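You operate a simulated robot arm through the tools that you are given. There is no shell and no other tool. Be economical: measure what you need, move in short steps, check, and stop when the job is done.

Carry out the task below with a simulated robot arm. There is one attempt and no reset: what you move stays moved.

## Task
Wheel the middle saddle to the blue table and bring the trolley back.
Fine: take it off the trolley's top deck and set it at the back of the table; brake on before unloading and at the end; the rest of the load stays. Set down upright: what you pick out. Where these are worked on the way, their far stop is far enough and under half their travel is too little: trolley.

Only the result counts: the job must be done as asked and must still hold three seconds after the hand-in. Knocking over, shifting, dropping, spilling or breaking anything else fails it.

## Robot
A 7-joint arm with a two-finger parallel gripper on a trunk, on a base that drives. Base frame: it is fixed to the floor where the robot stands at the start and does not move with it; the origin is under the middle of the robot, x ahead of it, y to its left, z up. Units: mm, rad, N and s.
With the tool pointing down near the work surface it reaches from about 480 to 920 mm from the robot's upright axis, wherever it stands. Its first joint turns from -2.007 to 2.007 rad. Places, roughly: back of the blue table [-1000, -1100, 900]; brake lever [700, -100, 700]. Payload 3.91 kg.
The tool frame sits at the grasp point between the pads (the TCP): z along the fingers, y along the line on which they close. The tips reach 30 mm beyond it. The gripper opens to 110 mm. The fingers are 20 mm wide and 10 mm thick; the gripper's body (48 by 112 mm) begins 55 mm behind the TCP.
Orientation is that of the tool frame in the base frame, as a unit quaternion [w, x, y, z]. With the fingers straight down and closing along the base's y, the tool's x points along the base's -x, its y along +y and its z along -z.

## Interface
- The arm moves only by the tool send_rows. Its argument "deltas" is a list of rows, each a list of 6 numbers: the shift along the base's x, y, z in mm, then the turn, a rotation vector about the base's x, y, z in rad. In form: [[tx, ty, tz, wx, wy, wz], ...]. A call has 1 to 12 rows; each row shifts and turns the commanded pose from where the row before left it. "jaw" is the gripper command, from -1 (shut) to 1 (fully open), values between in proportion, set as the call begins (left out, the last holds). Each row takes 0.2 s and may step no farther than 50 mm and 0.15 rad from the row before; otherwise, or with a gripper value out of range, the whole call is refused. Where a pose cannot be reached the arm comes as near as it can. A force on the tool above 90 N (or 10 N above the force at the start of the call, whichever is more), or a blocked arm, ends the call early, and 0.2 s more pass. Each finger travels about 153 mm/s and halts on what it meets, pressing with about 27 N; the grip force reading is that of the motor and also rises with nothing between the fingers. The clock runs only during rows and for 0.2 s after the last one: add rows that do not move to give the fingers time. The reply holds the time, the measured pose of the TCP, the force on the tool along the base axes, the opening and the grip force, in the units named above and with some noise, with the torque about the TCP (base axes, N m) and any sound that the robot's microphone picked up.
- Cameras (640 x 400 px; columns grow to the right, rows downward): "scene" is now at [163, 116, 1335.1]; the picture's right is [-0.94, -0.35, 0.00], its down [-0.25, 0.67, -0.69] and it looks along [0.24, -0.65, -0.72] (base axes); focal length 253 px, centre (320, 200). "wrist" rides on the gripper at [72, 17, -103] in the tool frame; the picture's right is [-0.23, 0.97, 0.00], its down [-0.76, -0.18, -0.62] and it looks along [-0.61, -0.14, 0.78] (tool axes); focal length 222 px, centre (320, 200). There is no depth. A picture from a camera that has moved, and an enlarged one, comes with that camera's place and axes in the base frame and with its lens. The place of the scene camera against the robot may be out by one fixed shift of up to 25 mm in any direction.
- snapshot(camera): a new picture of that camera. No time passes.
- raise_lower(by): slides the trunk up (or, below 0, down) by that many mm; the arm and the scene camera ride with it, the base frame stays. It gives what a move gives, with no picture.
- base_move(legs): drives the robot by 1 to 6 legs, each [ahead, left, turn to the left] in mm, mm and rad, along the robot's own axes; the way and the turn of a leg run together, so that a leg with both is an arc; at most 1500 mm and 3.142 rad a leg. The arm and the cameras ride along, it lands a little off, and it stops where it bumps. It gives what a move gives.
- head_to(pan, tilt): turns the head with the scene camera to pan (to the left, within 1.396 rad either way) and tilt (down, from -0.506 to 1.204), counted from straight ahead of the robot. It gives what a move gives.
- inspect(camera, box): a new picture of the part [left, top, right, bottom] of that camera's present view, enlarged. No time passes.
- finish_job(): hands the job in; it is judged then, once.

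Go step by step. Nothing tells you exact positions but the pictures and the camera data: compare them with the known pose of the tool, close in by small moves and look again before you grip or let go. The budget is 120 turns and 82 pictures, counting those below and the enlarged ones. Unless the task says otherwise, let go and move clear before handing in, and close with one line.

The tools are called after "Call:" as name(argument=value, ...) on one line, values as JSON. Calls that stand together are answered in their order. send_rows: Moves the arm, as the interface text tells. Its arguments: {"type":"object","properties":{"deltas":{"type":"array","items":{"type":"array","items":{"type":"number"}}},"jaw":{"type":"number"}},"required":["deltas"]} The other tools are called the same way: raise_lower (by) slides the trunk up or down; base_move (legs) drives the base; head_to (pan, tilt) turns the head that bears the scene camera; snapshot (camera) takes a picture; inspect (camera, box) takes an enlarged picture of a part of a camera's view; finish_job () hands the job in.

At the start:

```text
time_s: 0.0
ee_pos: [589.0, -313.2, 1079.1]
tcp_rot: [-0.001, 0.0, 1.0, 0.0]
force: [-0.3, 0.0, -0.1]
ft_torque: [-0.03, -0.01, 0.0]
width: 110.4
grasp_force: 0.1
trunk travel left (down, up): [-700.0, 290.0]
robot x, y, heading: [0.9, -2.6, 0.001]
head pan, tilt: [-1.211, 0.805]
```

scene: 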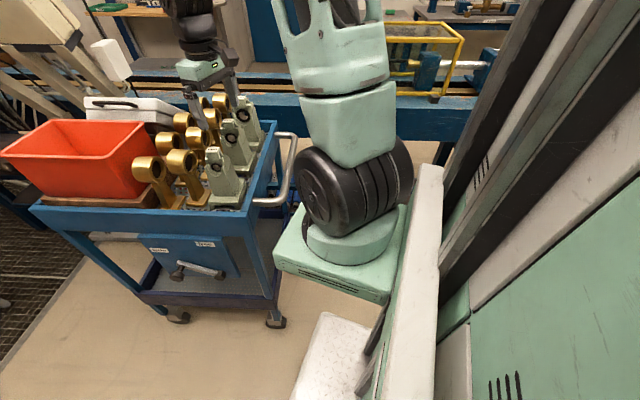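
wrist: 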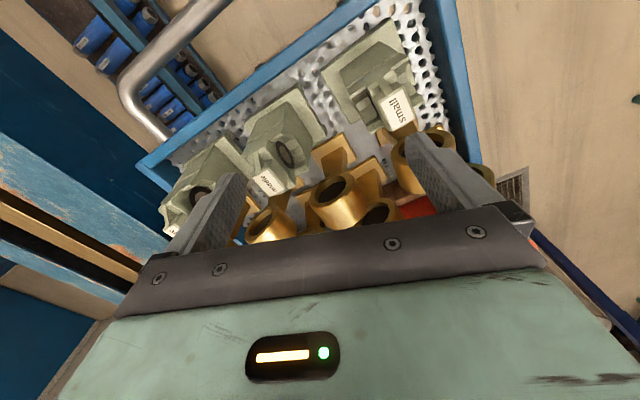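

I see a blue trolley ahead and to the right, with saddles labelled by size, brass pieces and an orange bin. I'll look at it head-on, and then at the surroundings.

Call:
head_to(pan=-0.4, tilt=0.7)

Call:
snapshot(camera="scene")

Call:
inspect(camera="wrist", box=[100, 0, 500, 250])

```text
time_s: 1.1
ee_pos: [588.8, -313.5, 1077.9]
tcp_rot: [0.0, 0.0, 1.0, 0.0]
force: [-0.3, -0.1, -0.4]
ft_torque: [0.01, -0.04, -0.01]
width: 110.1
grasp_force: 0.0
trunk travel left (down, up): [-700.0, 290.0]
robot x, y, heading: [-0.5, 3.2, 0.0]
head pan, tilt: [-0.4, 0.7]
```

```text
79 pictures are left
camera scene: at [213.0, 158.2, 1343.8], right [-0.39, -0.92, 0.0], down [-0.59, 0.25, -0.76], along [0.7, -0.3, -0.64], focal length 253 px, centre (320, 200)
```

scene: 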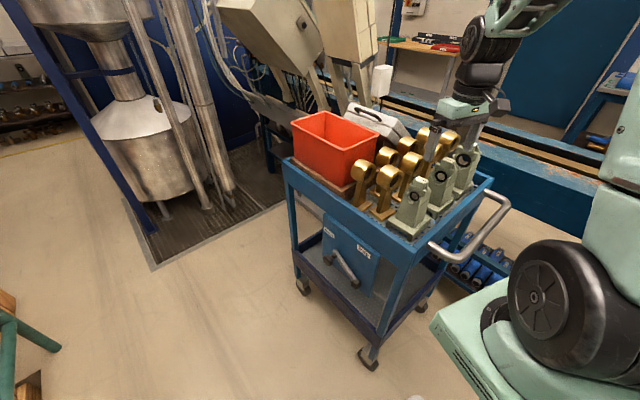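

```text
1.60 times, centred on (300, 125) of wrist
camera zoom: at [516.2, -296.7, 1182.6], right [0.23, 0.97, 0.0], down [0.76, -0.18, 0.62], along [0.61, -0.14, -0.78], focal length 355 px, centre (352, 320)
```

zoom: 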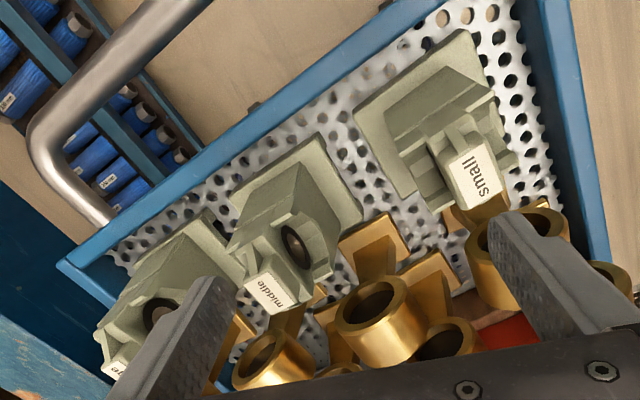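

The middle saddle sits between "small" and "…ge". Next I'll look at the brake panel and the load in close-up, and find the blue table.

Call:
inspect(camera="scene", box=[270, 190, 430, 310])

Call:
inspect(camera="scene", box=[290, 90, 530, 240])

Call:
head_to(pan=-1.396, tilt=0.3)

Call:
snapshot(camera="scene")

```text
3.33 times, centred on (350, 250) of scene
camera zoom: at [213.0, 158.2, 1343.8], right [-0.39, -0.92, 0.0], down [-0.59, 0.25, -0.76], along [0.7, -0.3, -0.64], focal length 842 px, centre (220, 33)
```

zoom: 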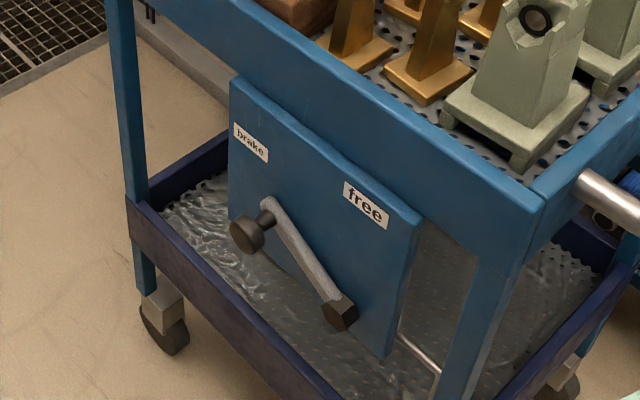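

```text
2.67 times, centred on (410, 165) of scene
camera zoom: at [213.0, 158.2, 1343.8], right [-0.39, -0.92, 0.0], down [-0.59, 0.25, -0.76], along [0.7, -0.3, -0.64], focal length 674 px, centre (80, 293)
```

zoom: 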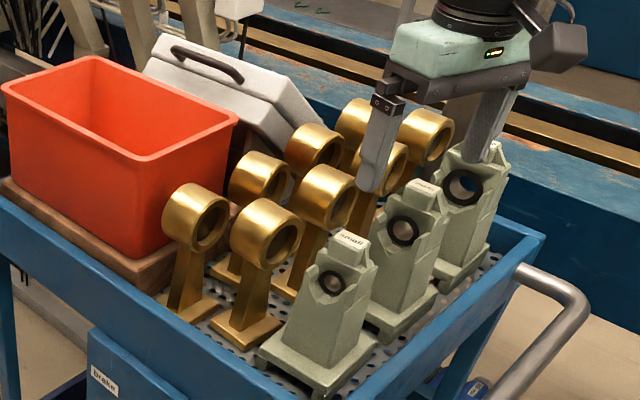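

```text
time_s: 2.4
ee_pos: [588.4, -312.1, 1078.1]
tcp_rot: [0.0, 0.0, 1.0, 0.0]
force: [0.8, 0.0, -0.6]
ft_torque: [-0.01, -0.01, 0.02]
width: 110.2
grasp_force: 0.1
trunk travel left (down, up): [-700.0, 290.0]
robot x, y, heading: [-3.0, -0.2, 0.001]
head pan, tilt: [-1.396, 0.3]
```

```text
75 pictures are left
camera scene: at [151.1, 99.4, 1379.9], right [-0.98, -0.17, 0.0], down [-0.05, 0.29, -0.96], along [0.17, -0.94, -0.3], focal length 253 px, centre (320, 200)
```

scene: 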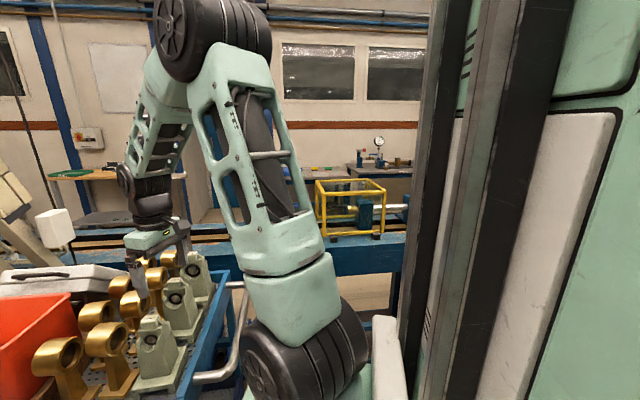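

The trolley is turned about 19° left, with its handle towards me, the brake panel on its left side and the path to the table behind and to my right. I'll lift the arm clear of the load and look around further.

Call:
send_rows(deltas=[[0, 0, 50, 0, 0, 0], [0, 0, 50, 0, 0, 0], [0, 0, 50, 0, 0, 0], [0, 0, 50, 0, 0, 0]])

Call:
head_to(pan=0.8, tilt=0.6)

Call:
snapshot(camera="scene")

Call:
snapshot(camera="wrist")

```text
time_s: 3.4
ee_pos: [587.4, -317.8, 1280.3]
tcp_rot: [-0.001, 0.0, 1.0, 0.0]
force: [-0.4, -0.3, 0.4]
ft_torque: [0.01, 0.03, -0.01]
width: 110.1
grasp_force: 0.0
trunk travel left (down, up): [-700.0, 290.0]
robot x, y, heading: [-0.5, 1.7, 0.001]
head pan, tilt: [-1.396, 0.3]
```

```text
time_s: 5.5
ee_pos: [586.4, -317.3, 1281.3]
tcp_rot: [0.0, -0.001, 1.0, 0.0]
force: [0.6, 0.4, -0.7]
ft_torque: [-0.03, 0.0, 0.01]
width: 109.9
grasp_force: 0.0
trunk travel left (down, up): [-700.0, 290.0]
robot x, y, heading: [-1.4, 0.1, -0.003]
head pan, tilt: [0.799, 0.6]
```

```text
74 pictures are left
camera scene: at [196.4, 254.7, 1352.4], right [0.72, -0.7, 0.0], down [-0.39, -0.4, -0.83], along [0.58, 0.59, -0.56], focal length 253 px, centre (320, 200)
```

scene: 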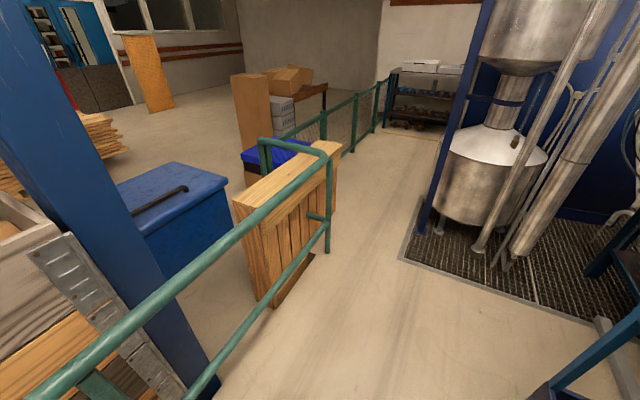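

```text
73 pictures are left
camera wrist: at [515.3, -300.2, 1384.3], right [0.23, 0.97, 0.0], down [0.76, -0.18, 0.62], along [0.61, -0.14, -0.78], focal length 222 px, centre (320, 200)
```

wrist: 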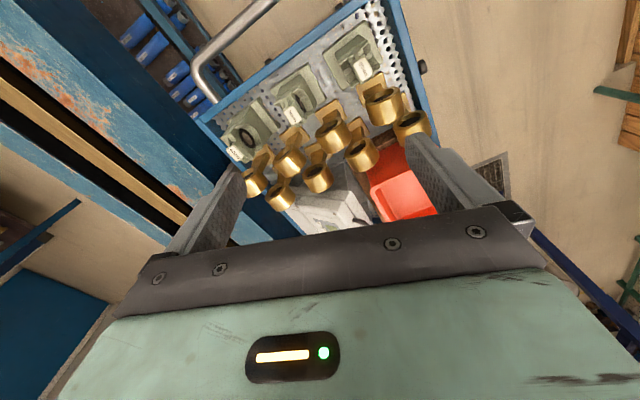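

A railing runs about 950 mm to my left, so there's room to shift a little. I'll move left 150 mm and turn right to see the blue table.

Call:
base_move(legs=[[0, 200, 0], [0, 0, -1.0]])

Call:
head_to(pan=-1.1, tilt=0.6)

Call:
snapshot(camera="scene")

```text
time_s: 9.8
ee_pos: [4.2, -468.5, 1280.4]
tcp_rot: [0.0, 0.509, 0.861, -0.001]
force: [0.1, 0.1, 0.0]
ft_torque: [0.01, -0.03, 0.0]
width: 110.0
grasp_force: 0.0
trunk travel left (down, up): [-700.0, 290.0]
robot x, y, heading: [3.4, 198.9, -1.066]
head pan, tilt: [0.799, 0.6]
```

```text
time_s: 11.6
ee_pos: [4.2, -469.7, 1280.5]
tcp_rot: [0.0, 0.509, 0.861, 0.0]
force: [0.5, -0.7, -0.1]
ft_torque: [-0.02, 0.01, 0.03]
width: 110.1
grasp_force: 0.1
trunk travel left (down, up): [-700.0, 290.0]
robot x, y, heading: [-0.2, 201.4, -1.073]
head pan, tilt: [-1.1, 0.6]
```

```text
72 pictures are left
camera scene: at [190.5, 86.4, 1352.4], right [-0.83, 0.56, 0.0], down [0.32, 0.47, -0.83], along [-0.46, -0.68, -0.56], focal length 253 px, centre (320, 200)
```

scene: 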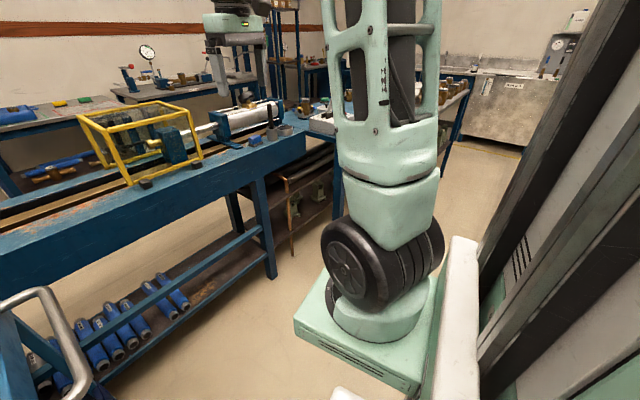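

The blue bench runs along my right side and another table is hidden behind the arm. I'll turn further right.

Call:
base_move(legs=[[0, 0, -1.0]])

Call:
head_to(pan=0.2, tilt=0.6)

Call:
snapshot(camera="scene")

```text
time_s: 14.7
ee_pos: [-574.6, -142.7, 1279.8]
tcp_rot: [0.001, 0.87, 0.493, 0.0]
force: [-0.8, 0.2, 0.7]
ft_torque: [0.0, 0.03, 0.01]
width: 109.9
grasp_force: 0.1
trunk travel left (down, up): [-700.0, 290.0]
robot x, y, heading: [-2.6, 197.1, -2.109]
head pan, tilt: [-1.1, 0.6]
```

```text
time_s: 16.1
ee_pos: [-573.5, -142.4, 1281.5]
tcp_rot: [0.0, 0.87, 0.493, 0.001]
force: [-0.2, -0.5, -0.2]
ft_torque: [0.01, 0.02, 0.03]
width: 110.1
grasp_force: 0.1
trunk travel left (down, up): [-700.0, 290.0]
robot x, y, heading: [-1.8, 200.2, -2.106]
head pan, tilt: [0.201, 0.6]
```

```text
71 pictures are left
camera scene: at [65.7, -125.1, 1352.4], right [-0.94, 0.33, 0.0], down [0.19, 0.53, -0.83], along [-0.27, -0.78, -0.56], focal length 253 px, centre (320, 200)
```

scene: 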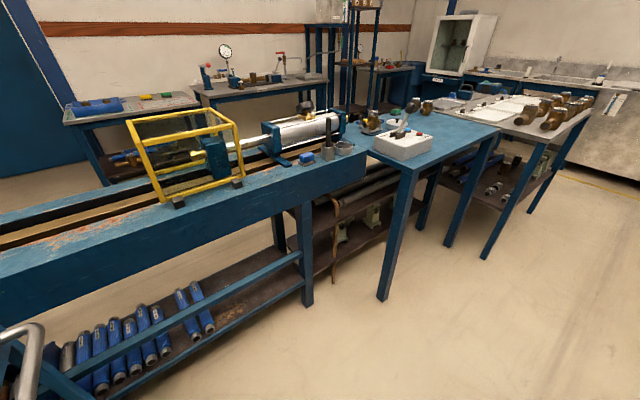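

The blue table is the one with the white crate, and its back is at about pixel (452, 133). I'll take a closer look.

Call:
inspect(camera="scene", box=[330, 70, 530, 200])

Call:
snapshot(camera="wrist")

```text
3.08 times, centred on (430, 135) of scene
camera zoom: at [65.7, -125.1, 1352.4], right [-0.94, 0.33, 0.0], down [0.19, 0.53, -0.83], along [-0.27, -0.78, -0.56], focal length 777 px, centre (-18, 400)
```

zoom: 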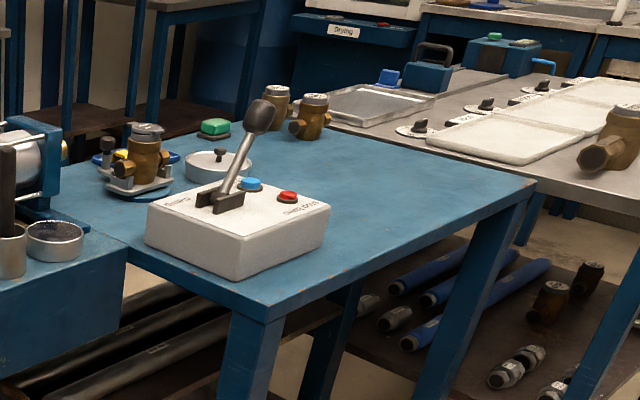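

```text
69 pictures are left
camera wrist: at [-522.4, -89.5, 1384.6], right [0.72, -0.69, 0.0], down [-0.54, -0.56, 0.62], along [-0.43, -0.45, -0.78], focal length 222 px, centre (320, 200)
```

wrist: 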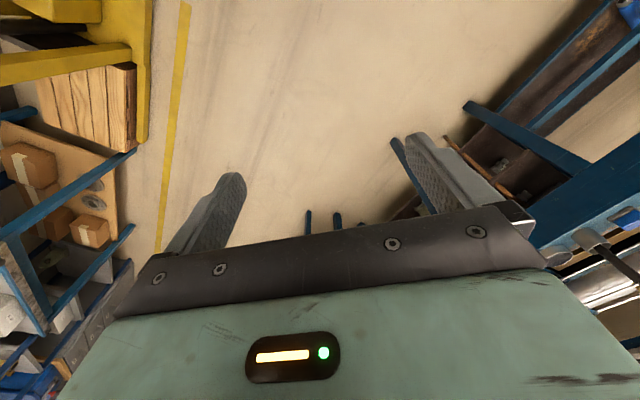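

Call:
inspect(camera="scene", box=[370, 95, 440, 165])

Call:
inspect(camera="scene", box=[270, 60, 520, 220])

Call:
head_to(pan=-0.5, tilt=0.75)

Call:
snapshot(camera="scene")

```text
5.71 times, centred on (405, 130) of scene
camera zoom: at [65.7, -125.1, 1352.4], right [-0.94, 0.33, 0.0], down [0.19, 0.53, -0.83], along [-0.27, -0.78, -0.56], focal length 1444 px, centre (-166, 600)
```

zoom: 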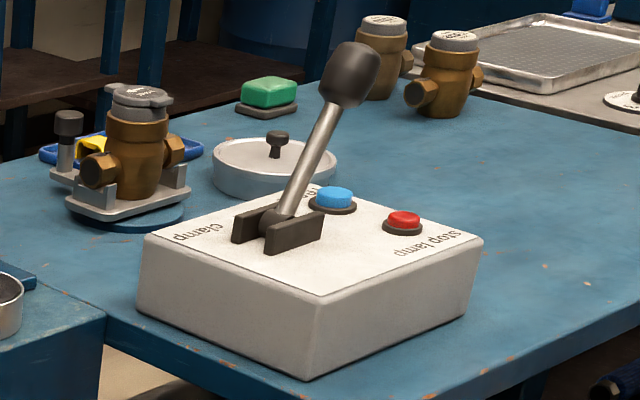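

```text
2.50 times, centred on (395, 140) of scene
camera zoom: at [65.7, -125.1, 1352.4], right [-0.94, 0.33, 0.0], down [0.19, 0.53, -0.83], along [-0.27, -0.78, -0.56], focal length 632 px, centre (132, 350)
```

zoom: 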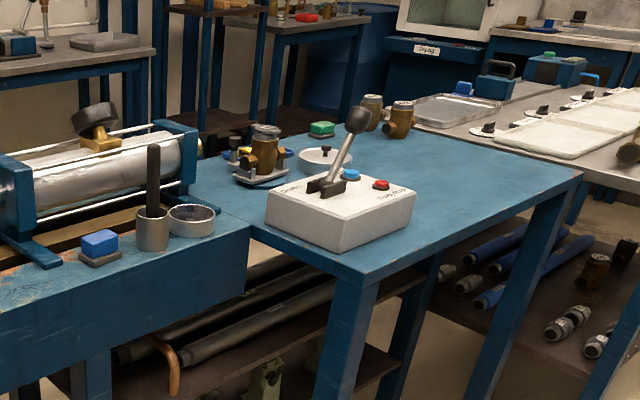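

```text
time_s: 17.2
ee_pos: [-574.7, -142.4, 1279.7]
tcp_rot: [0.0, 0.87, 0.493, 0.0]
force: [-0.1, 0.7, -1.1]
ft_torque: [0.0, -0.04, -0.03]
width: 110.2
grasp_force: 0.0
trunk travel left (down, up): [-700.0, 290.0]
robot x, y, heading: [-0.3, 198.3, -2.108]
head pan, tilt: [-0.499, 0.75]
```

```text
66 pictures are left
camera scene: at [23.7, -83.9, 1339.6], right [-0.51, 0.86, 0.0], down [0.59, 0.35, -0.73], along [-0.63, -0.37, -0.68], focal length 253 px, centre (320, 200)
```

scene: 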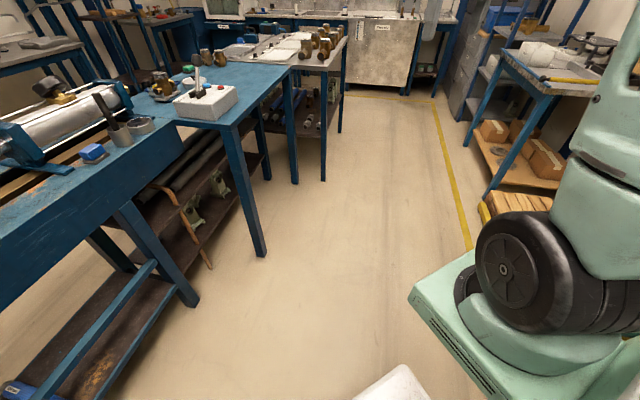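

The lane to the blue table is clear; the table's front edge is around y≈-850 and it spans x from about -1370 to -560. I'll drive round to the trolley's left side, square to the brake panel.

Call:
base_move(legs=[[0, 0, 0.873], [-91, 421, 0]])

Call:
head_to(pan=0.1, tilt=0.95)

Call:
snapshot(camera="scene")

Call:
snapshot(camera="wrist")

```text
time_s: 22.1
ee_pos: [268.4, -235.1, 1281.2]
tcp_rot: [0.0, 0.58, 0.815, 0.0]
force: [0.2, -0.3, 0.3]
ft_torque: [0.02, -0.01, 0.04]
width: 110.2
grasp_force: 0.1
trunk travel left (down, up): [-700.0, 290.0]
robot x, y, heading: [374.0, 425.4, -1.232]
head pan, tilt: [-0.499, 0.75]
```

```text
time_s: 23.1
ee_pos: [267.1, -235.2, 1279.5]
tcp_rot: [0.0, 0.579, 0.815, 0.0]
force: [0.7, 0.7, 0.4]
ft_torque: [-0.02, -0.01, -0.02]
width: 110.3
grasp_force: 0.0
trunk travel left (down, up): [-700.0, 290.0]
robot x, y, heading: [370.6, 427.9, -1.233]
head pan, tilt: [0.099, 0.949]
```

```text
65 pictures are left
camera scene: at [637.2, 277.6, 1324.0], right [-0.91, -0.42, 0.0], down [-0.34, 0.74, -0.58], along [0.24, -0.53, -0.81], focal length 253 px, centre (320, 200)
```

scene: 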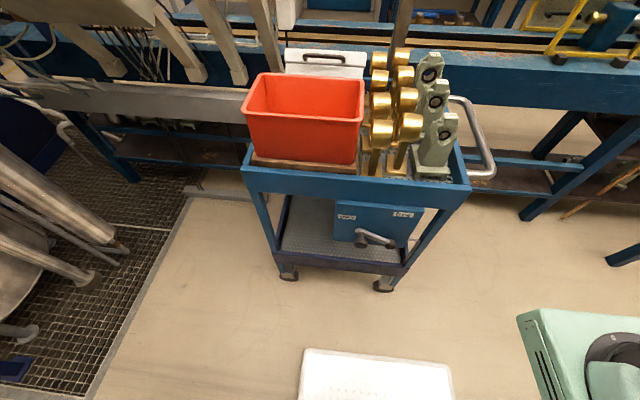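

```text
64 pictures are left
camera wrist: at [259.8, -161.4, 1384.6], right [0.99, 0.11, 0.0], down [0.08, -0.78, 0.62], along [0.07, -0.62, -0.78], focal length 222 px, centre (320, 200)
```

wrist: 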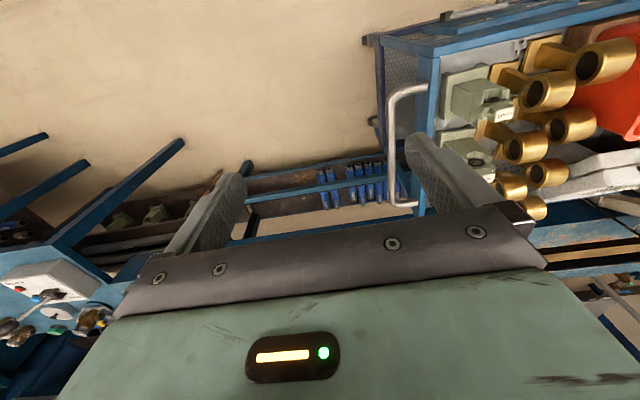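

Call:
inspect(camera="scene", box=[320, 190, 440, 265])

Call:
inspect(camera="scene", box=[350, 40, 510, 190])

```text
5.33 times, centred on (380, 228) of scene
camera zoom: at [637.2, 277.6, 1324.0], right [-0.91, -0.42, 0.0], down [-0.34, 0.74, -0.58], along [0.24, -0.53, -0.81], focal length 1347 px, centre (0, 53)
```

zoom: 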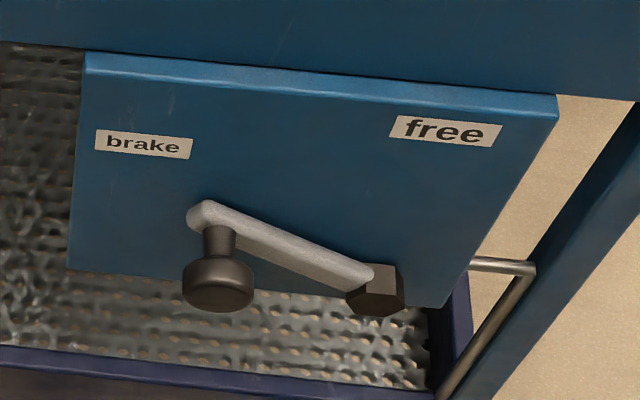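

```text
2.67 times, centred on (430, 115) of scene
camera zoom: at [637.2, 277.6, 1324.0], right [-0.91, -0.42, 0.0], down [-0.34, 0.74, -0.58], along [0.24, -0.53, -0.81], focal length 674 px, centre (27, 427)
```

zoom: 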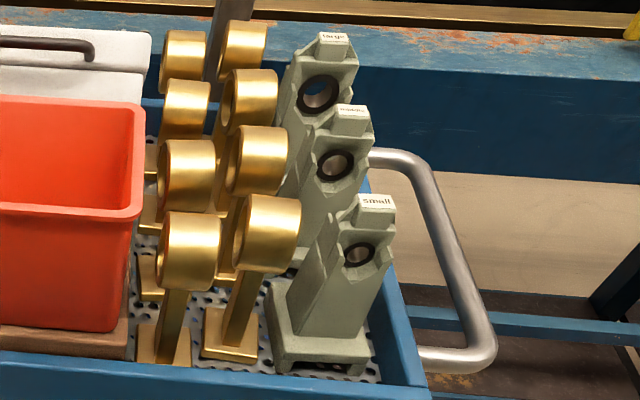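

The lever's knob points at "brake", so the brake is on. In trolley axes (u along it, 18.5°), the pivot is near u=521, z=649 and the knob near u=615, z=698; it should swing about 75° towards "free". I'll bring the gripper over the knob, outside the rim.

Call:
send_rows(deltas=[[43.5, 21.8, 0, 0, 0, 0], [43.5, 21.8, 0, 0, 0, 0], [43.5, 21.8, 0, 0, 0, 0], [43.5, 21.8, 0, 0, 0, 0], [43.5, 21.8, 0, 0, 0, 0], [43.5, 21.8, 0, 0, 0, 0], [43.5, 21.8, 0, 0, 0, 0], [43.5, 21.8, 0, 0, 0, 0], [43.5, 21.8, 0, 0, 0, -0.015], [0, 0, -50, 0, 0, 0], [0, 0, -50, 0, 0, 0], [0, 0, -50, 0, 0, 0]], jaw=0.15)

Call:
send_rows(deltas=[[0, 0, -50, 0, 0, 0], [0, 0, -50, 0, 0, 0], [0, 0, -50, 0, 0, 0], [0, 0, -50, 0, 0, 0], [0, 0, -50, 0, 0, 0]])

Call:
snapshot(camera="wrist")

Call:
inspect(camera="scene", box=[280, 100, 480, 300])

```text
time_s: 25.7
ee_pos: [661.0, -38.6, 1132.9]
tcp_rot: [0.0, 0.585, 0.811, 0.0]
force: [-0.3, -0.7, 0.2]
ft_torque: [-0.02, -0.02, -0.04]
width: 63.2
grasp_force: 0.0
trunk travel left (down, up): [-700.0, 290.0]
robot x, y, heading: [373.5, 424.0, -1.238]
head pan, tilt: [0.099, 0.949]
```

```text
time_s: 26.9
ee_pos: [651.9, -38.7, 878.2]
tcp_rot: [0.0, 0.585, 0.811, 0.0]
force: [0.2, 0.2, 0.4]
ft_torque: [-0.01, 0.02, -0.01]
width: 63.3
grasp_force: 0.1
trunk travel left (down, up): [-700.0, 290.0]
robot x, y, heading: [369.2, 425.9, -1.233]
head pan, tilt: [0.099, 0.949]
```

```text
61 pictures are left
camera wrist: at [645.7, 36.2, 982.8], right [1.0, 0.09, 0.0], down [0.07, -0.78, 0.62], along [0.06, -0.62, -0.78], focal length 222 px, centre (320, 200)
```

wrist: 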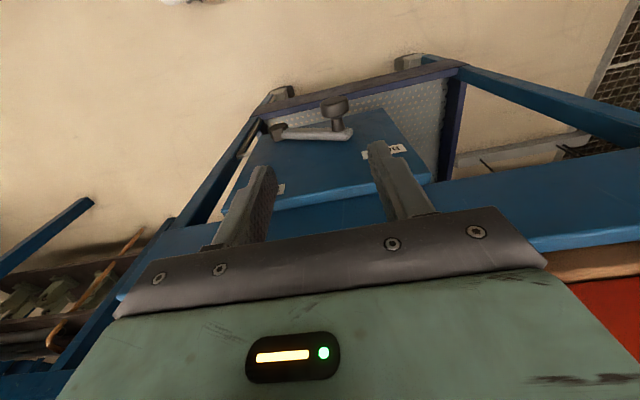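

```text
2.00 times, centred on (380, 200) of scene
camera zoom: at [636.9, 278.0, 1324.2], right [-0.91, -0.42, 0.0], down [-0.34, 0.74, -0.58], along [0.24, -0.53, -0.81], focal length 505 px, centre (200, 200)
```

zoom: 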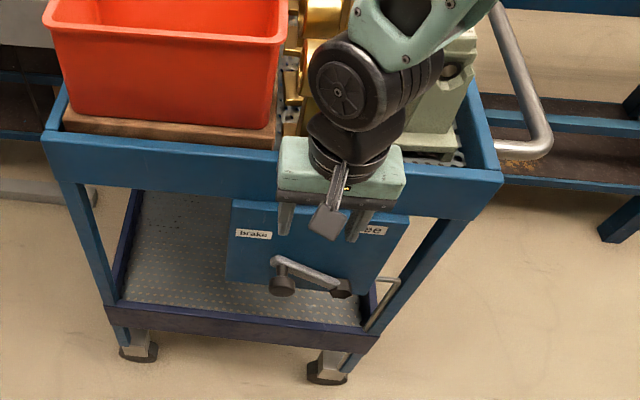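

The wrist view puts the knob near u=622, v=-253, z=700. I'll shift about 18 mm, come down most of the way and check.

Call:
send_rows(deltas=[[18, 0, -40, 0, 0, 0], [0, 0, -50, 0, 0, 0]])

Call:
snapshot(camera="wrist")

```text
time_s: 27.5
ee_pos: [673.6, -38.0, 791.7]
tcp_rot: [0.001, 0.585, 0.811, 0.0]
force: [-0.2, -0.2, 1.0]
ft_torque: [-0.01, -0.04, -0.01]
width: 63.0
grasp_force: 0.1
trunk travel left (down, up): [-700.0, 290.0]
robot x, y, heading: [374.3, 428.7, -1.238]
head pan, tilt: [0.099, 0.949]
```

```text
59 pictures are left
camera wrist: at [666.8, 36.6, 895.7], right [1.0, 0.09, 0.0], down [0.07, -0.78, 0.62], along [0.06, -0.62, -0.78], focal length 222 px, centre (320, 200)
```

wrist: 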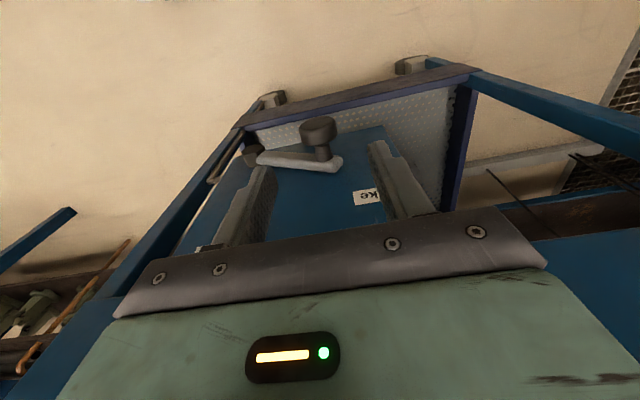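

The knob lies between the fingers. I'll descend to knob height.

Call:
send_rows(deltas=[[-2, -4, -45, 0, 0, 0], [-1, -2, -45, 0, 0, 0], [0, 0, 0, 0, 0, 0]])

Call:
snapshot(camera="wrist")

Call:
inspect(camera="scene", box=[300, 150, 440, 270])

```text
time_s: 28.3
ee_pos: [673.1, -43.9, 701.0]
tcp_rot: [0.0, 0.585, 0.811, 0.0]
force: [-0.2, 0.3, 0.8]
ft_torque: [0.0, 0.01, -0.02]
width: 63.5
grasp_force: 0.0
trunk travel left (down, up): [-700.0, 290.0]
robot x, y, heading: [374.8, 423.4, -1.231]
head pan, tilt: [0.099, 0.949]
```

```text
58 pictures are left
camera wrist: at [665.4, 29.6, 805.0], right [1.0, 0.09, 0.0], down [0.07, -0.78, 0.62], along [0.06, -0.62, -0.78], focal length 222 px, centre (320, 200)
```

wrist: 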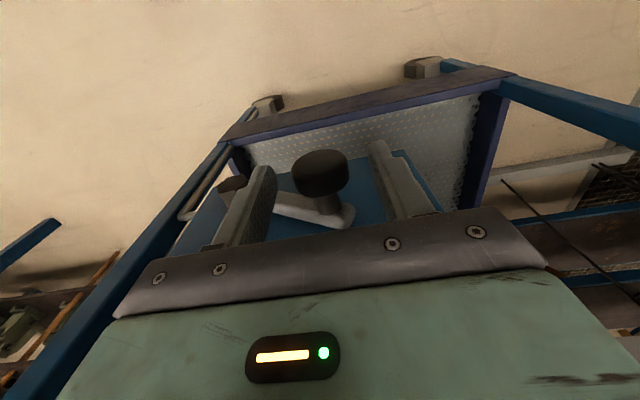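

```text
3.33 times, centred on (370, 210) of scene
camera zoom: at [637.3, 277.7, 1324.0], right [-0.91, -0.42, 0.0], down [-0.34, 0.74, -0.58], along [0.24, -0.53, -0.81], focal length 842 px, centre (153, 167)
```

zoom: 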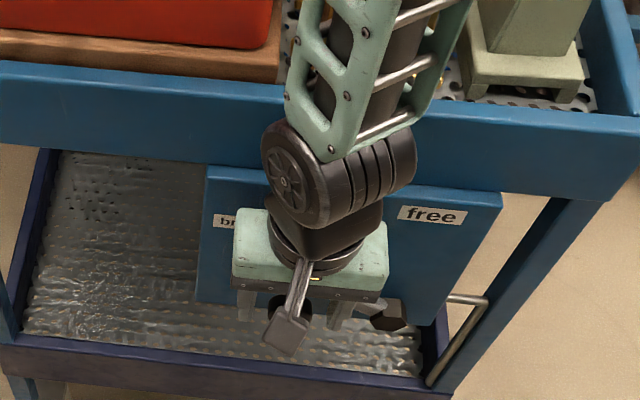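

The knob is a bit lower than I thought, at about z=678, with the pivot at (521, 613) and a radius of about 120. I'll drop 20 mm, narrow the jaws into a cage and swing it along its arc towards "free".

Call:
send_rows(deltas=[[0, 0, -20, 0, 0, 0], [0, 0, 0, 0, 0, 0], [-17, -5.7, 10, 0, 0, 0], [-10.4, -3.5, 11.5, 0, 0, 0], [-11.7, -3.9, 10, 0, 0, 0], [-12.8, -4.3, 8, 0, 0, 0]], jaw=-0.1)

Call:
snapshot(camera="wrist")

```text
time_s: 29.7
ee_pos: [619.7, -62.8, 720.9]
tcp_rot: [-0.001, 0.585, 0.811, 0.0]
force: [0.4, -0.1, -0.3]
ft_torque: [-0.01, 0.03, 0.02]
width: 49.7
grasp_force: 0.5
trunk travel left (down, up): [-700.0, 290.0]
robot x, y, heading: [369.0, 424.4, -1.235]
head pan, tilt: [0.099, 0.949]
```

```text
56 pictures are left
camera wrist: at [614.0, 10.4, 824.2], right [1.0, 0.09, 0.0], down [0.07, -0.78, 0.62], along [0.05, -0.62, -0.78], focal length 222 px, centre (320, 200)
```

wrist: 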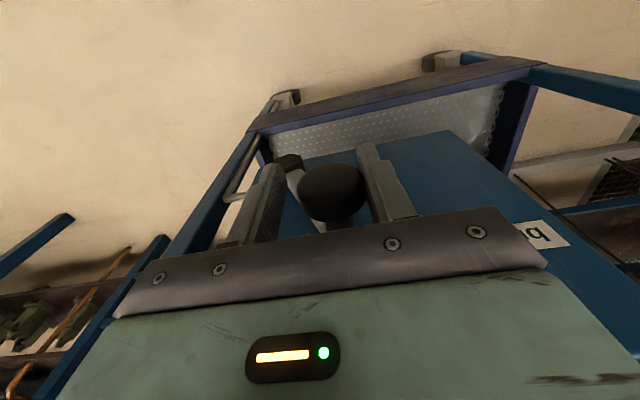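

Lever follows smoothly, the knob stays caged. Continuing the arc towards "free".

Call:
send_rows(deltas=[[-13.8, -4.6, 6.5, 0, 0, 0], [-14.2, -4.8, 4.5, 0, 0, 0], [-14.9, -5, 2.5, 0, 0, 0], [-15, -5, 0.5, 0, 0, 0], [-14.9, -5, -1.7, 0, 0, 0]])

Call:
snapshot(camera="wrist")

Call:
inspect(camera="scene", box=[300, 150, 440, 270])

```text
time_s: 30.9
ee_pos: [545.9, -86.4, 729.9]
tcp_rot: [-0.002, 0.588, 0.809, -0.002]
force: [-0.9, -0.8, 0.5]
ft_torque: [0.05, 0.01, 0.0]
width: 49.6
grasp_force: 0.1
trunk travel left (down, up): [-700.0, 290.0]
robot x, y, heading: [373.5, 421.1, -1.232]
head pan, tilt: [0.099, 0.949]
```

```text
55 pictures are left
camera wrist: at [541.1, -13.1, 833.9], right [1.0, 0.09, -0.01], down [0.07, -0.78, 0.62], along [0.05, -0.62, -0.78], focal length 222 px, centre (320, 200)
```

wrist: 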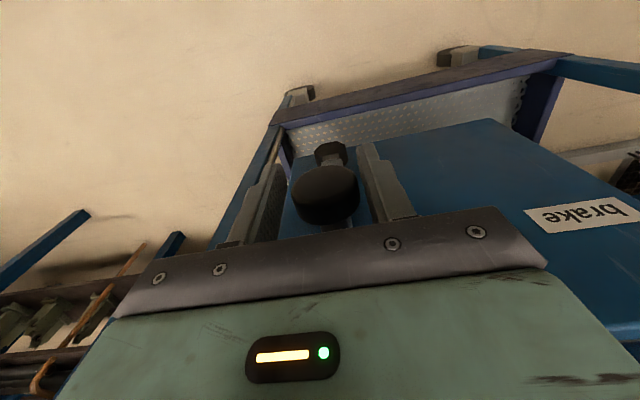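

```text
3.33 times, centred on (370, 210) of scene
camera zoom: at [637.3, 277.6, 1324.0], right [-0.91, -0.42, 0.0], down [-0.34, 0.74, -0.58], along [0.24, -0.53, -0.81], focal length 842 px, centre (153, 167)
```

zoom: 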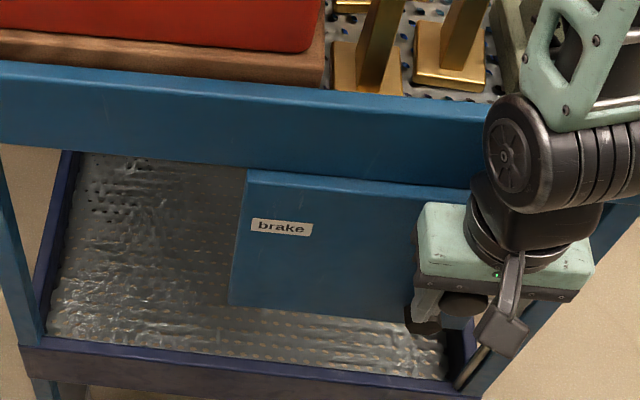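

The lever now stands upright at "free", and it dragged the trolley about 30 mm, so the brake is off. I'll lift off the knob and go over the handle.

Call:
send_rows(deltas=[[0, 0, 50, 0, 0, 0], [0, 0, 50, 0, 0, 0], [0, 0, 50, 0, 0, 0], [0, 0, 50, 0, 0, 0], [0, 0, 50, 0, 0, 0], [0, 0, 50, 0, 0, 0], [-34, -36, 0, 0, 0, 0], [-34, -36, 0, 0, 0, 0], [-34, -36, 0, 0, 0, 0], [-34, -36, 0, 0, 0, 0], [-34, -36, 0, 0, 0, 0]])

Call:
snapshot(camera="scene")

Call:
snapshot(camera="wrist")

```text
time_s: 33.3
ee_pos: [380.2, -265.6, 1031.8]
tcp_rot: [0.0, 0.585, 0.811, 0.0]
force: [-0.1, -0.5, 0.5]
ft_torque: [-0.04, 0.02, -0.01]
width: 49.4
grasp_force: 0.0
trunk travel left (down, up): [-700.0, 290.0]
robot x, y, heading: [376.6, 423.9, -1.239]
head pan, tilt: [0.099, 0.949]
```

```text
53 pictures are left
camera scene: at [637.7, 278.2, 1324.0], right [-0.91, -0.42, 0.0], down [-0.34, 0.74, -0.58], along [0.24, -0.53, -0.81], focal length 253 px, centre (320, 200)
```

scene: 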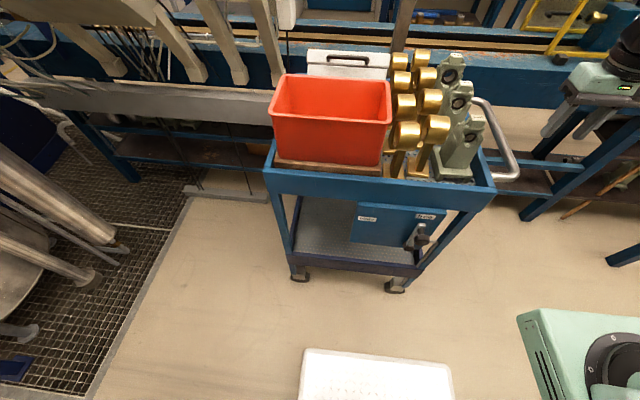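

```text
52 pictures are left
camera wrist: at [373.1, -190.9, 1135.1], right [1.0, 0.09, 0.0], down [0.07, -0.78, 0.62], along [0.06, -0.62, -0.78], focal length 222 px, centre (320, 200)
```

wrist: 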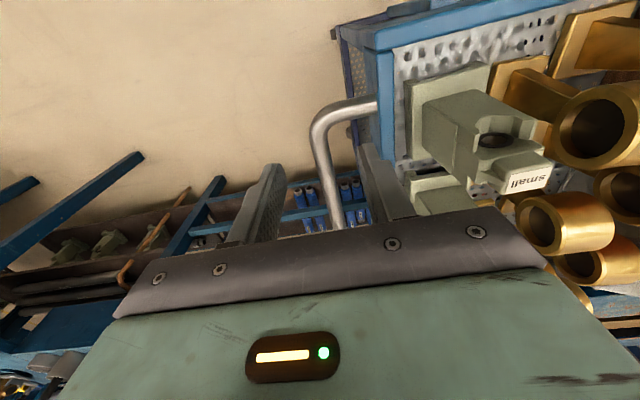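

The handle bar is at about u≈267, z≈865. I'll move over it, open the jaws to about 80 mm, come down partway and check.

Call:
send_rows(deltas=[[4, -28, 0, 0, 0, 0], [5, -27, 0, 0, 0, 0], [0, 0, -40, 0, 0, 0], [0, 0, -40, 0, 0, 0]], jaw=0.45)

Call:
snapshot(camera="wrist")

```text
time_s: 34.3
ee_pos: [389.0, -322.3, 949.2]
tcp_rot: [0.002, 0.586, 0.81, 0.0]
force: [-0.3, 0.5, 0.0]
ft_torque: [0.02, -0.01, 0.02]
width: 79.6
grasp_force: 0.0
trunk travel left (down, up): [-700.0, 290.0]
robot x, y, heading: [370.4, 426.1, -1.231]
head pan, tilt: [0.099, 0.949]
```

```text
51 pictures are left
camera wrist: at [382.3, -248.2, 1053.3], right [1.0, 0.09, 0.0], down [0.07, -0.78, 0.62], along [0.06, -0.62, -0.78], focal length 222 px, centre (320, 200)
```

wrist: 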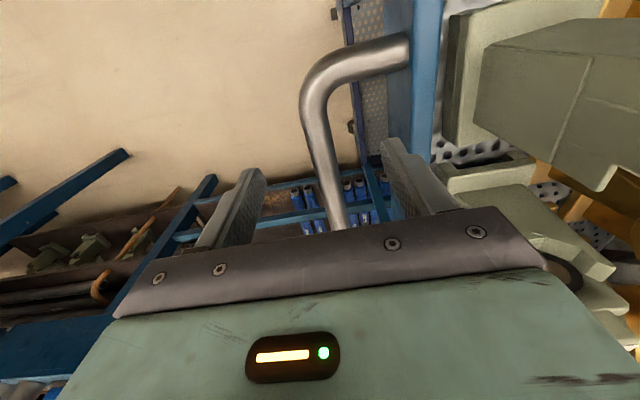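

The bar is centred between the fingers. I'll descend and grip.

Call:
send_rows(deltas=[[0, 0, -42, 0, 0, 0], [0, 0, -42, 0, 0, 0]])

Call:
send_rows(deltas=[[0, 0, 0, 0, 0, 0], [0, 0, 0, 0, 0, 0], [0, 0, 0, 0, 0, 0]], jaw=-1)

Call:
snapshot(camera="wrist")

```text
time_s: 34.9
ee_pos: [392.0, -324.0, 867.3]
tcp_rot: [0.001, 0.586, 0.811, 0.0]
force: [-0.2, -0.4, 0.4]
ft_torque: [0.0, 0.03, -0.01]
width: 79.7
grasp_force: 0.2
trunk travel left (down, up): [-700.0, 290.0]
robot x, y, heading: [368.0, 423.0, -1.234]
head pan, tilt: [0.099, 0.949]
```

```text
time_s: 35.7
ee_pos: [390.7, -324.2, 867.6]
tcp_rot: [0.0, 0.586, 0.81, 0.001]
force: [-3.5, -1.5, -4.8]
ft_torque: [-1.14, -0.38, -0.6]
width: 23.6
grasp_force: 45.2
trunk travel left (down, up): [-700.0, 290.0]
robot x, y, heading: [377.9, 423.9, -1.24]
head pan, tilt: [0.099, 0.949]
```

```text
50 pictures are left
camera wrist: at [385.4, -249.8, 970.8], right [1.0, 0.09, 0.0], down [0.07, -0.78, 0.62], along [0.06, -0.62, -0.78], focal length 222 px, centre (320, 200)
```

wrist: 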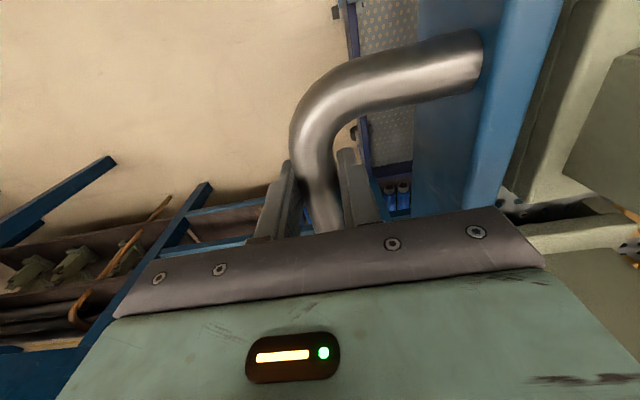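

I have the handle, a 24 mm tube. I'll test-pull 150 mm towards the table by strafing right.

Call:
base_move(legs=[[-2, -150, 0]])

Call:
snapshot(camera="scene")

```text
time_s: 37.1
ee_pos: [247.7, -369.8, 868.3]
tcp_rot: [0.001, 0.584, 0.811, 0.001]
force: [12.1, 2.7, 1.7]
ft_torque: [0.75, -0.21, -0.2]
width: 23.8
grasp_force: 45.4
trunk travel left (down, up): [-700.0, 290.0]
robot x, y, heading: [225.6, 375.7, -1.238]
head pan, tilt: [0.099, 0.949]
```

```text
49 pictures are left
camera scene: at [491.6, 228.6, 1324.0], right [-0.91, -0.42, 0.0], down [-0.34, 0.74, -0.58], along [0.24, -0.53, -0.81], focal length 253 px, centre (320, 200)
```

scene: 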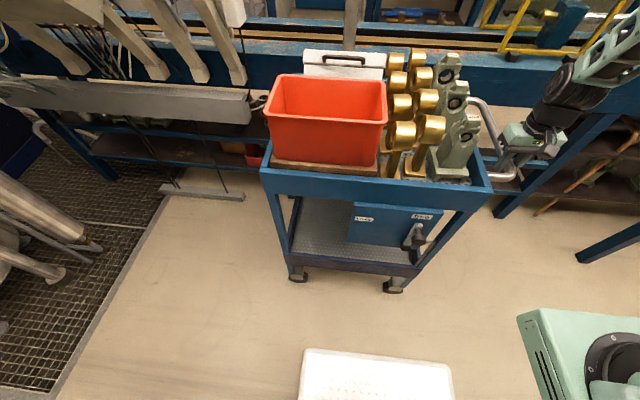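

The trolley rolls cleanly along its axis. Continuing.

Call:
base_move(legs=[[-3, -300, 0]])

Call:
base_move(legs=[[-3, -200, 0]])

Call:
head_to(pan=-0.3, tilt=0.8)

Call:
snapshot(camera="scene")

```text
time_s: 39.1
ee_pos: [-32.3, -463.2, 866.5]
tcp_rot: [0.001, 0.585, 0.811, 0.006]
force: [10.5, 17.0, 5.6]
ft_torque: [0.1, -0.43, -0.61]
width: 23.8
grasp_force: 45.5
trunk travel left (down, up): [-700.0, 290.0]
robot x, y, heading: [-56.5, 279.6, -1.242]
head pan, tilt: [0.099, 0.949]
```

```text
time_s: 40.8
ee_pos: [-225.4, -525.1, 866.8]
tcp_rot: [0.0, 0.583, 0.812, 0.008]
force: [-10.0, 9.8, 8.1]
ft_torque: [0.46, 0.48, -0.99]
width: 23.8
grasp_force: 45.0
trunk travel left (down, up): [-700.0, 290.0]
robot x, y, heading: [-252.7, 219.0, -1.239]
head pan, tilt: [0.099, 0.949]
```

```text
time_s: 41.6
ee_pos: [-224.9, -524.7, 866.0]
tcp_rot: [0.001, 0.584, 0.812, 0.007]
force: [-1.1, 5.2, 8.3]
ft_torque: [0.04, -0.05, -1.07]
width: 23.6
grasp_force: 45.3
trunk travel left (down, up): [-700.0, 290.0]
robot x, y, heading: [-246.4, 216.0, -1.239]
head pan, tilt: [-0.3, 0.799]
```

```text
48 pictures are left
camera scene: at [-14.2, 57.3, 1335.6], right [-1.0, -0.03, 0.0], down [-0.02, 0.72, -0.7], along [0.02, -0.7, -0.72], focal length 253 px, centre (320, 200)
```

scene: 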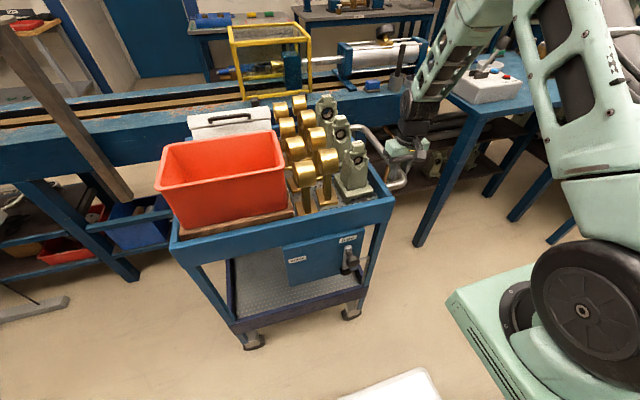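

About 700 mm travelled so far and the lane is still clear. I'll go on in small steps, watching the force for the far stop.

Call:
base_move(legs=[[0, -120, 0]])

Call:
base_move(legs=[[0, -80, 0]])

Call:
head_to(pan=-0.55, tilt=0.85)

Call:
snapshot(camera="scene")

```text
time_s: 42.9
ee_pos: [-326.1, -559.2, 866.0]
tcp_rot: [0.001, 0.578, 0.816, 0.012]
force: [26.5, 32.9, 9.4]
ft_torque: [1.01, -0.08, -0.73]
width: 24.1
grasp_force: 45.0
trunk travel left (down, up): [-700.0, 290.0]
robot x, y, heading: [-364.0, 177.6, -1.233]
head pan, tilt: [-0.3, 0.799]
```

```text
time_s: 43.9
ee_pos: [-398.1, -582.1, 864.9]
tcp_rot: [0.0, 0.577, 0.817, 0.016]
force: [5.9, 20.4, 11.5]
ft_torque: [-0.79, -0.28, -1.06]
width: 24.4
grasp_force: 45.2
trunk travel left (down, up): [-700.0, 290.0]
robot x, y, heading: [-437.2, 151.2, -1.237]
head pan, tilt: [-0.3, 0.799]
```

```text
time_s: 44.7
ee_pos: [-397.0, -583.5, 865.0]
tcp_rot: [0.001, 0.577, 0.817, 0.018]
force: [4.9, 8.0, 15.4]
ft_torque: [1.03, 0.11, -1.13]
width: 24.4
grasp_force: 45.1
trunk travel left (down, up): [-700.0, 290.0]
robot x, y, heading: [-436.3, 153.0, -1.238]
head pan, tilt: [-0.55, 0.85]
```

```text
47 pictures are left
camera scene: at [-221.8, -2.7, 1331.7], right [-0.98, 0.21, 0.0], down [0.16, 0.73, -0.66], along [-0.14, -0.65, -0.75], focal length 253 px, centre (320, 200)
```

scene: 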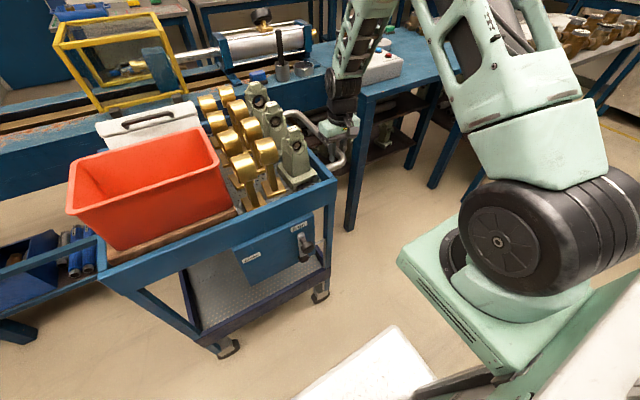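

Call:
inspect(camera="scene", box=[200, 40, 440, 200])

Call:
snapshot(camera="wrist")

```text
2.50 times, centred on (320, 120) of scene
camera zoom: at [-221.8, -2.7, 1331.7], right [-0.98, 0.21, 0.0], down [0.16, 0.73, -0.66], along [-0.14, -0.65, -0.75], focal length 632 px, centre (320, 400)
```

zoom: 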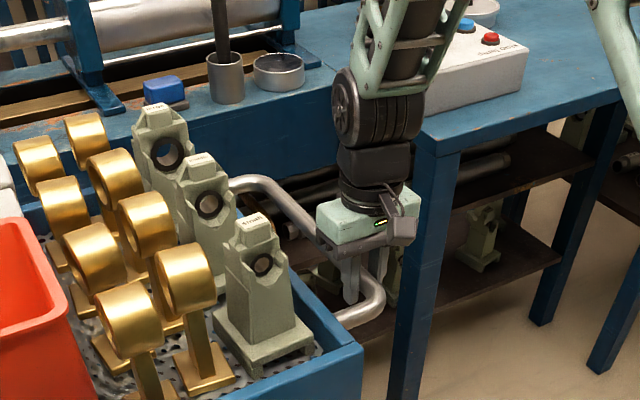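

```text
45 pictures are left
camera wrist: at [-407.6, -512.4, 971.2], right [0.99, 0.11, 0.02], down [0.08, -0.79, 0.6], along [0.09, -0.6, -0.8], focal length 222 px, centre (320, 200)
```

wrist: 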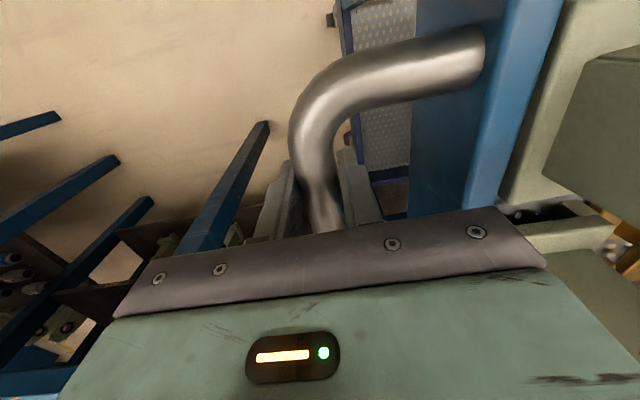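

No stop yet and the handle is still clear of the table. Another short step.

Call:
base_move(legs=[[0, -60, 0]])

Call:
base_move(legs=[[0, -40, 0]])

Call:
send_rows(deltas=[[0, 0, 0, 0, 0, 0]])

Call:
snapshot(camera="scene")

```text
time_s: 45.6
ee_pos: [-413.7, -589.1, 863.9]
tcp_rot: [0.004, 0.568, 0.822, 0.03]
force: [1.1, 6.0, 8.5]
ft_torque: [0.04, 0.0, -1.05]
width: 24.7
grasp_force: 44.6
trunk travel left (down, up): [-700.0, 290.0]
robot x, y, heading: [-476.7, 139.8, -1.23]
head pan, tilt: [-0.55, 0.85]
stopped in leg 1: the force on the tool passed its limit (the readings are from after the stop); the commanded pose is now the measured one
```

```text
time_s: 46.5
ee_pos: [-414.2, -590.6, 864.3]
tcp_rot: [0.011, 0.558, 0.829, 0.042]
force: [2.7, 4.1, 5.1]
ft_torque: [-0.04, 0.0, -1.11]
width: 25.2
grasp_force: 45.3
trunk travel left (down, up): [-700.0, 290.0]
robot x, y, heading: [-500.3, 131.9, -1.229]
head pan, tilt: [-0.55, 0.85]
stopped in leg 1: the force on the tool passed its limit (the readings are from after the stop); the commanded pose is now the measured one
```

```text
time_s: 46.9
ee_pos: [-414.2, -590.1, 863.5]
tcp_rot: [0.01, 0.557, 0.83, 0.041]
force: [2.8, 3.2, 6.6]
ft_torque: [0.33, 0.0, -1.36]
width: 25.0
grasp_force: 45.4
trunk travel left (down, up): [-700.0, 290.0]
robot x, y, heading: [-497.9, 131.1, -1.233]
head pan, tilt: [-0.55, 0.85]
```

```text
44 pictures are left
camera scene: at [-282.8, -23.4, 1331.6], right [-0.98, 0.21, 0.0], down [0.16, 0.73, -0.66], along [-0.14, -0.65, -0.75], focal length 253 px, centre (320, 200)
```

scene: 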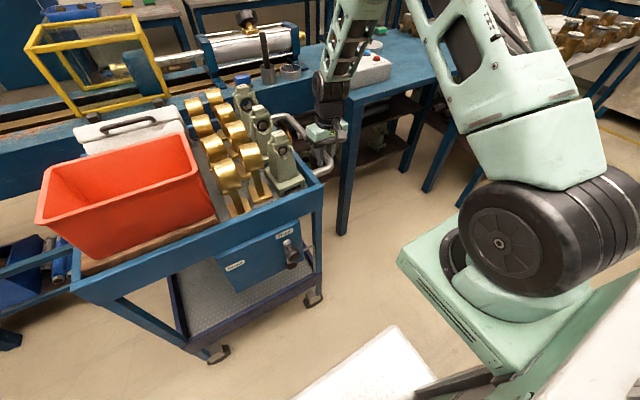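

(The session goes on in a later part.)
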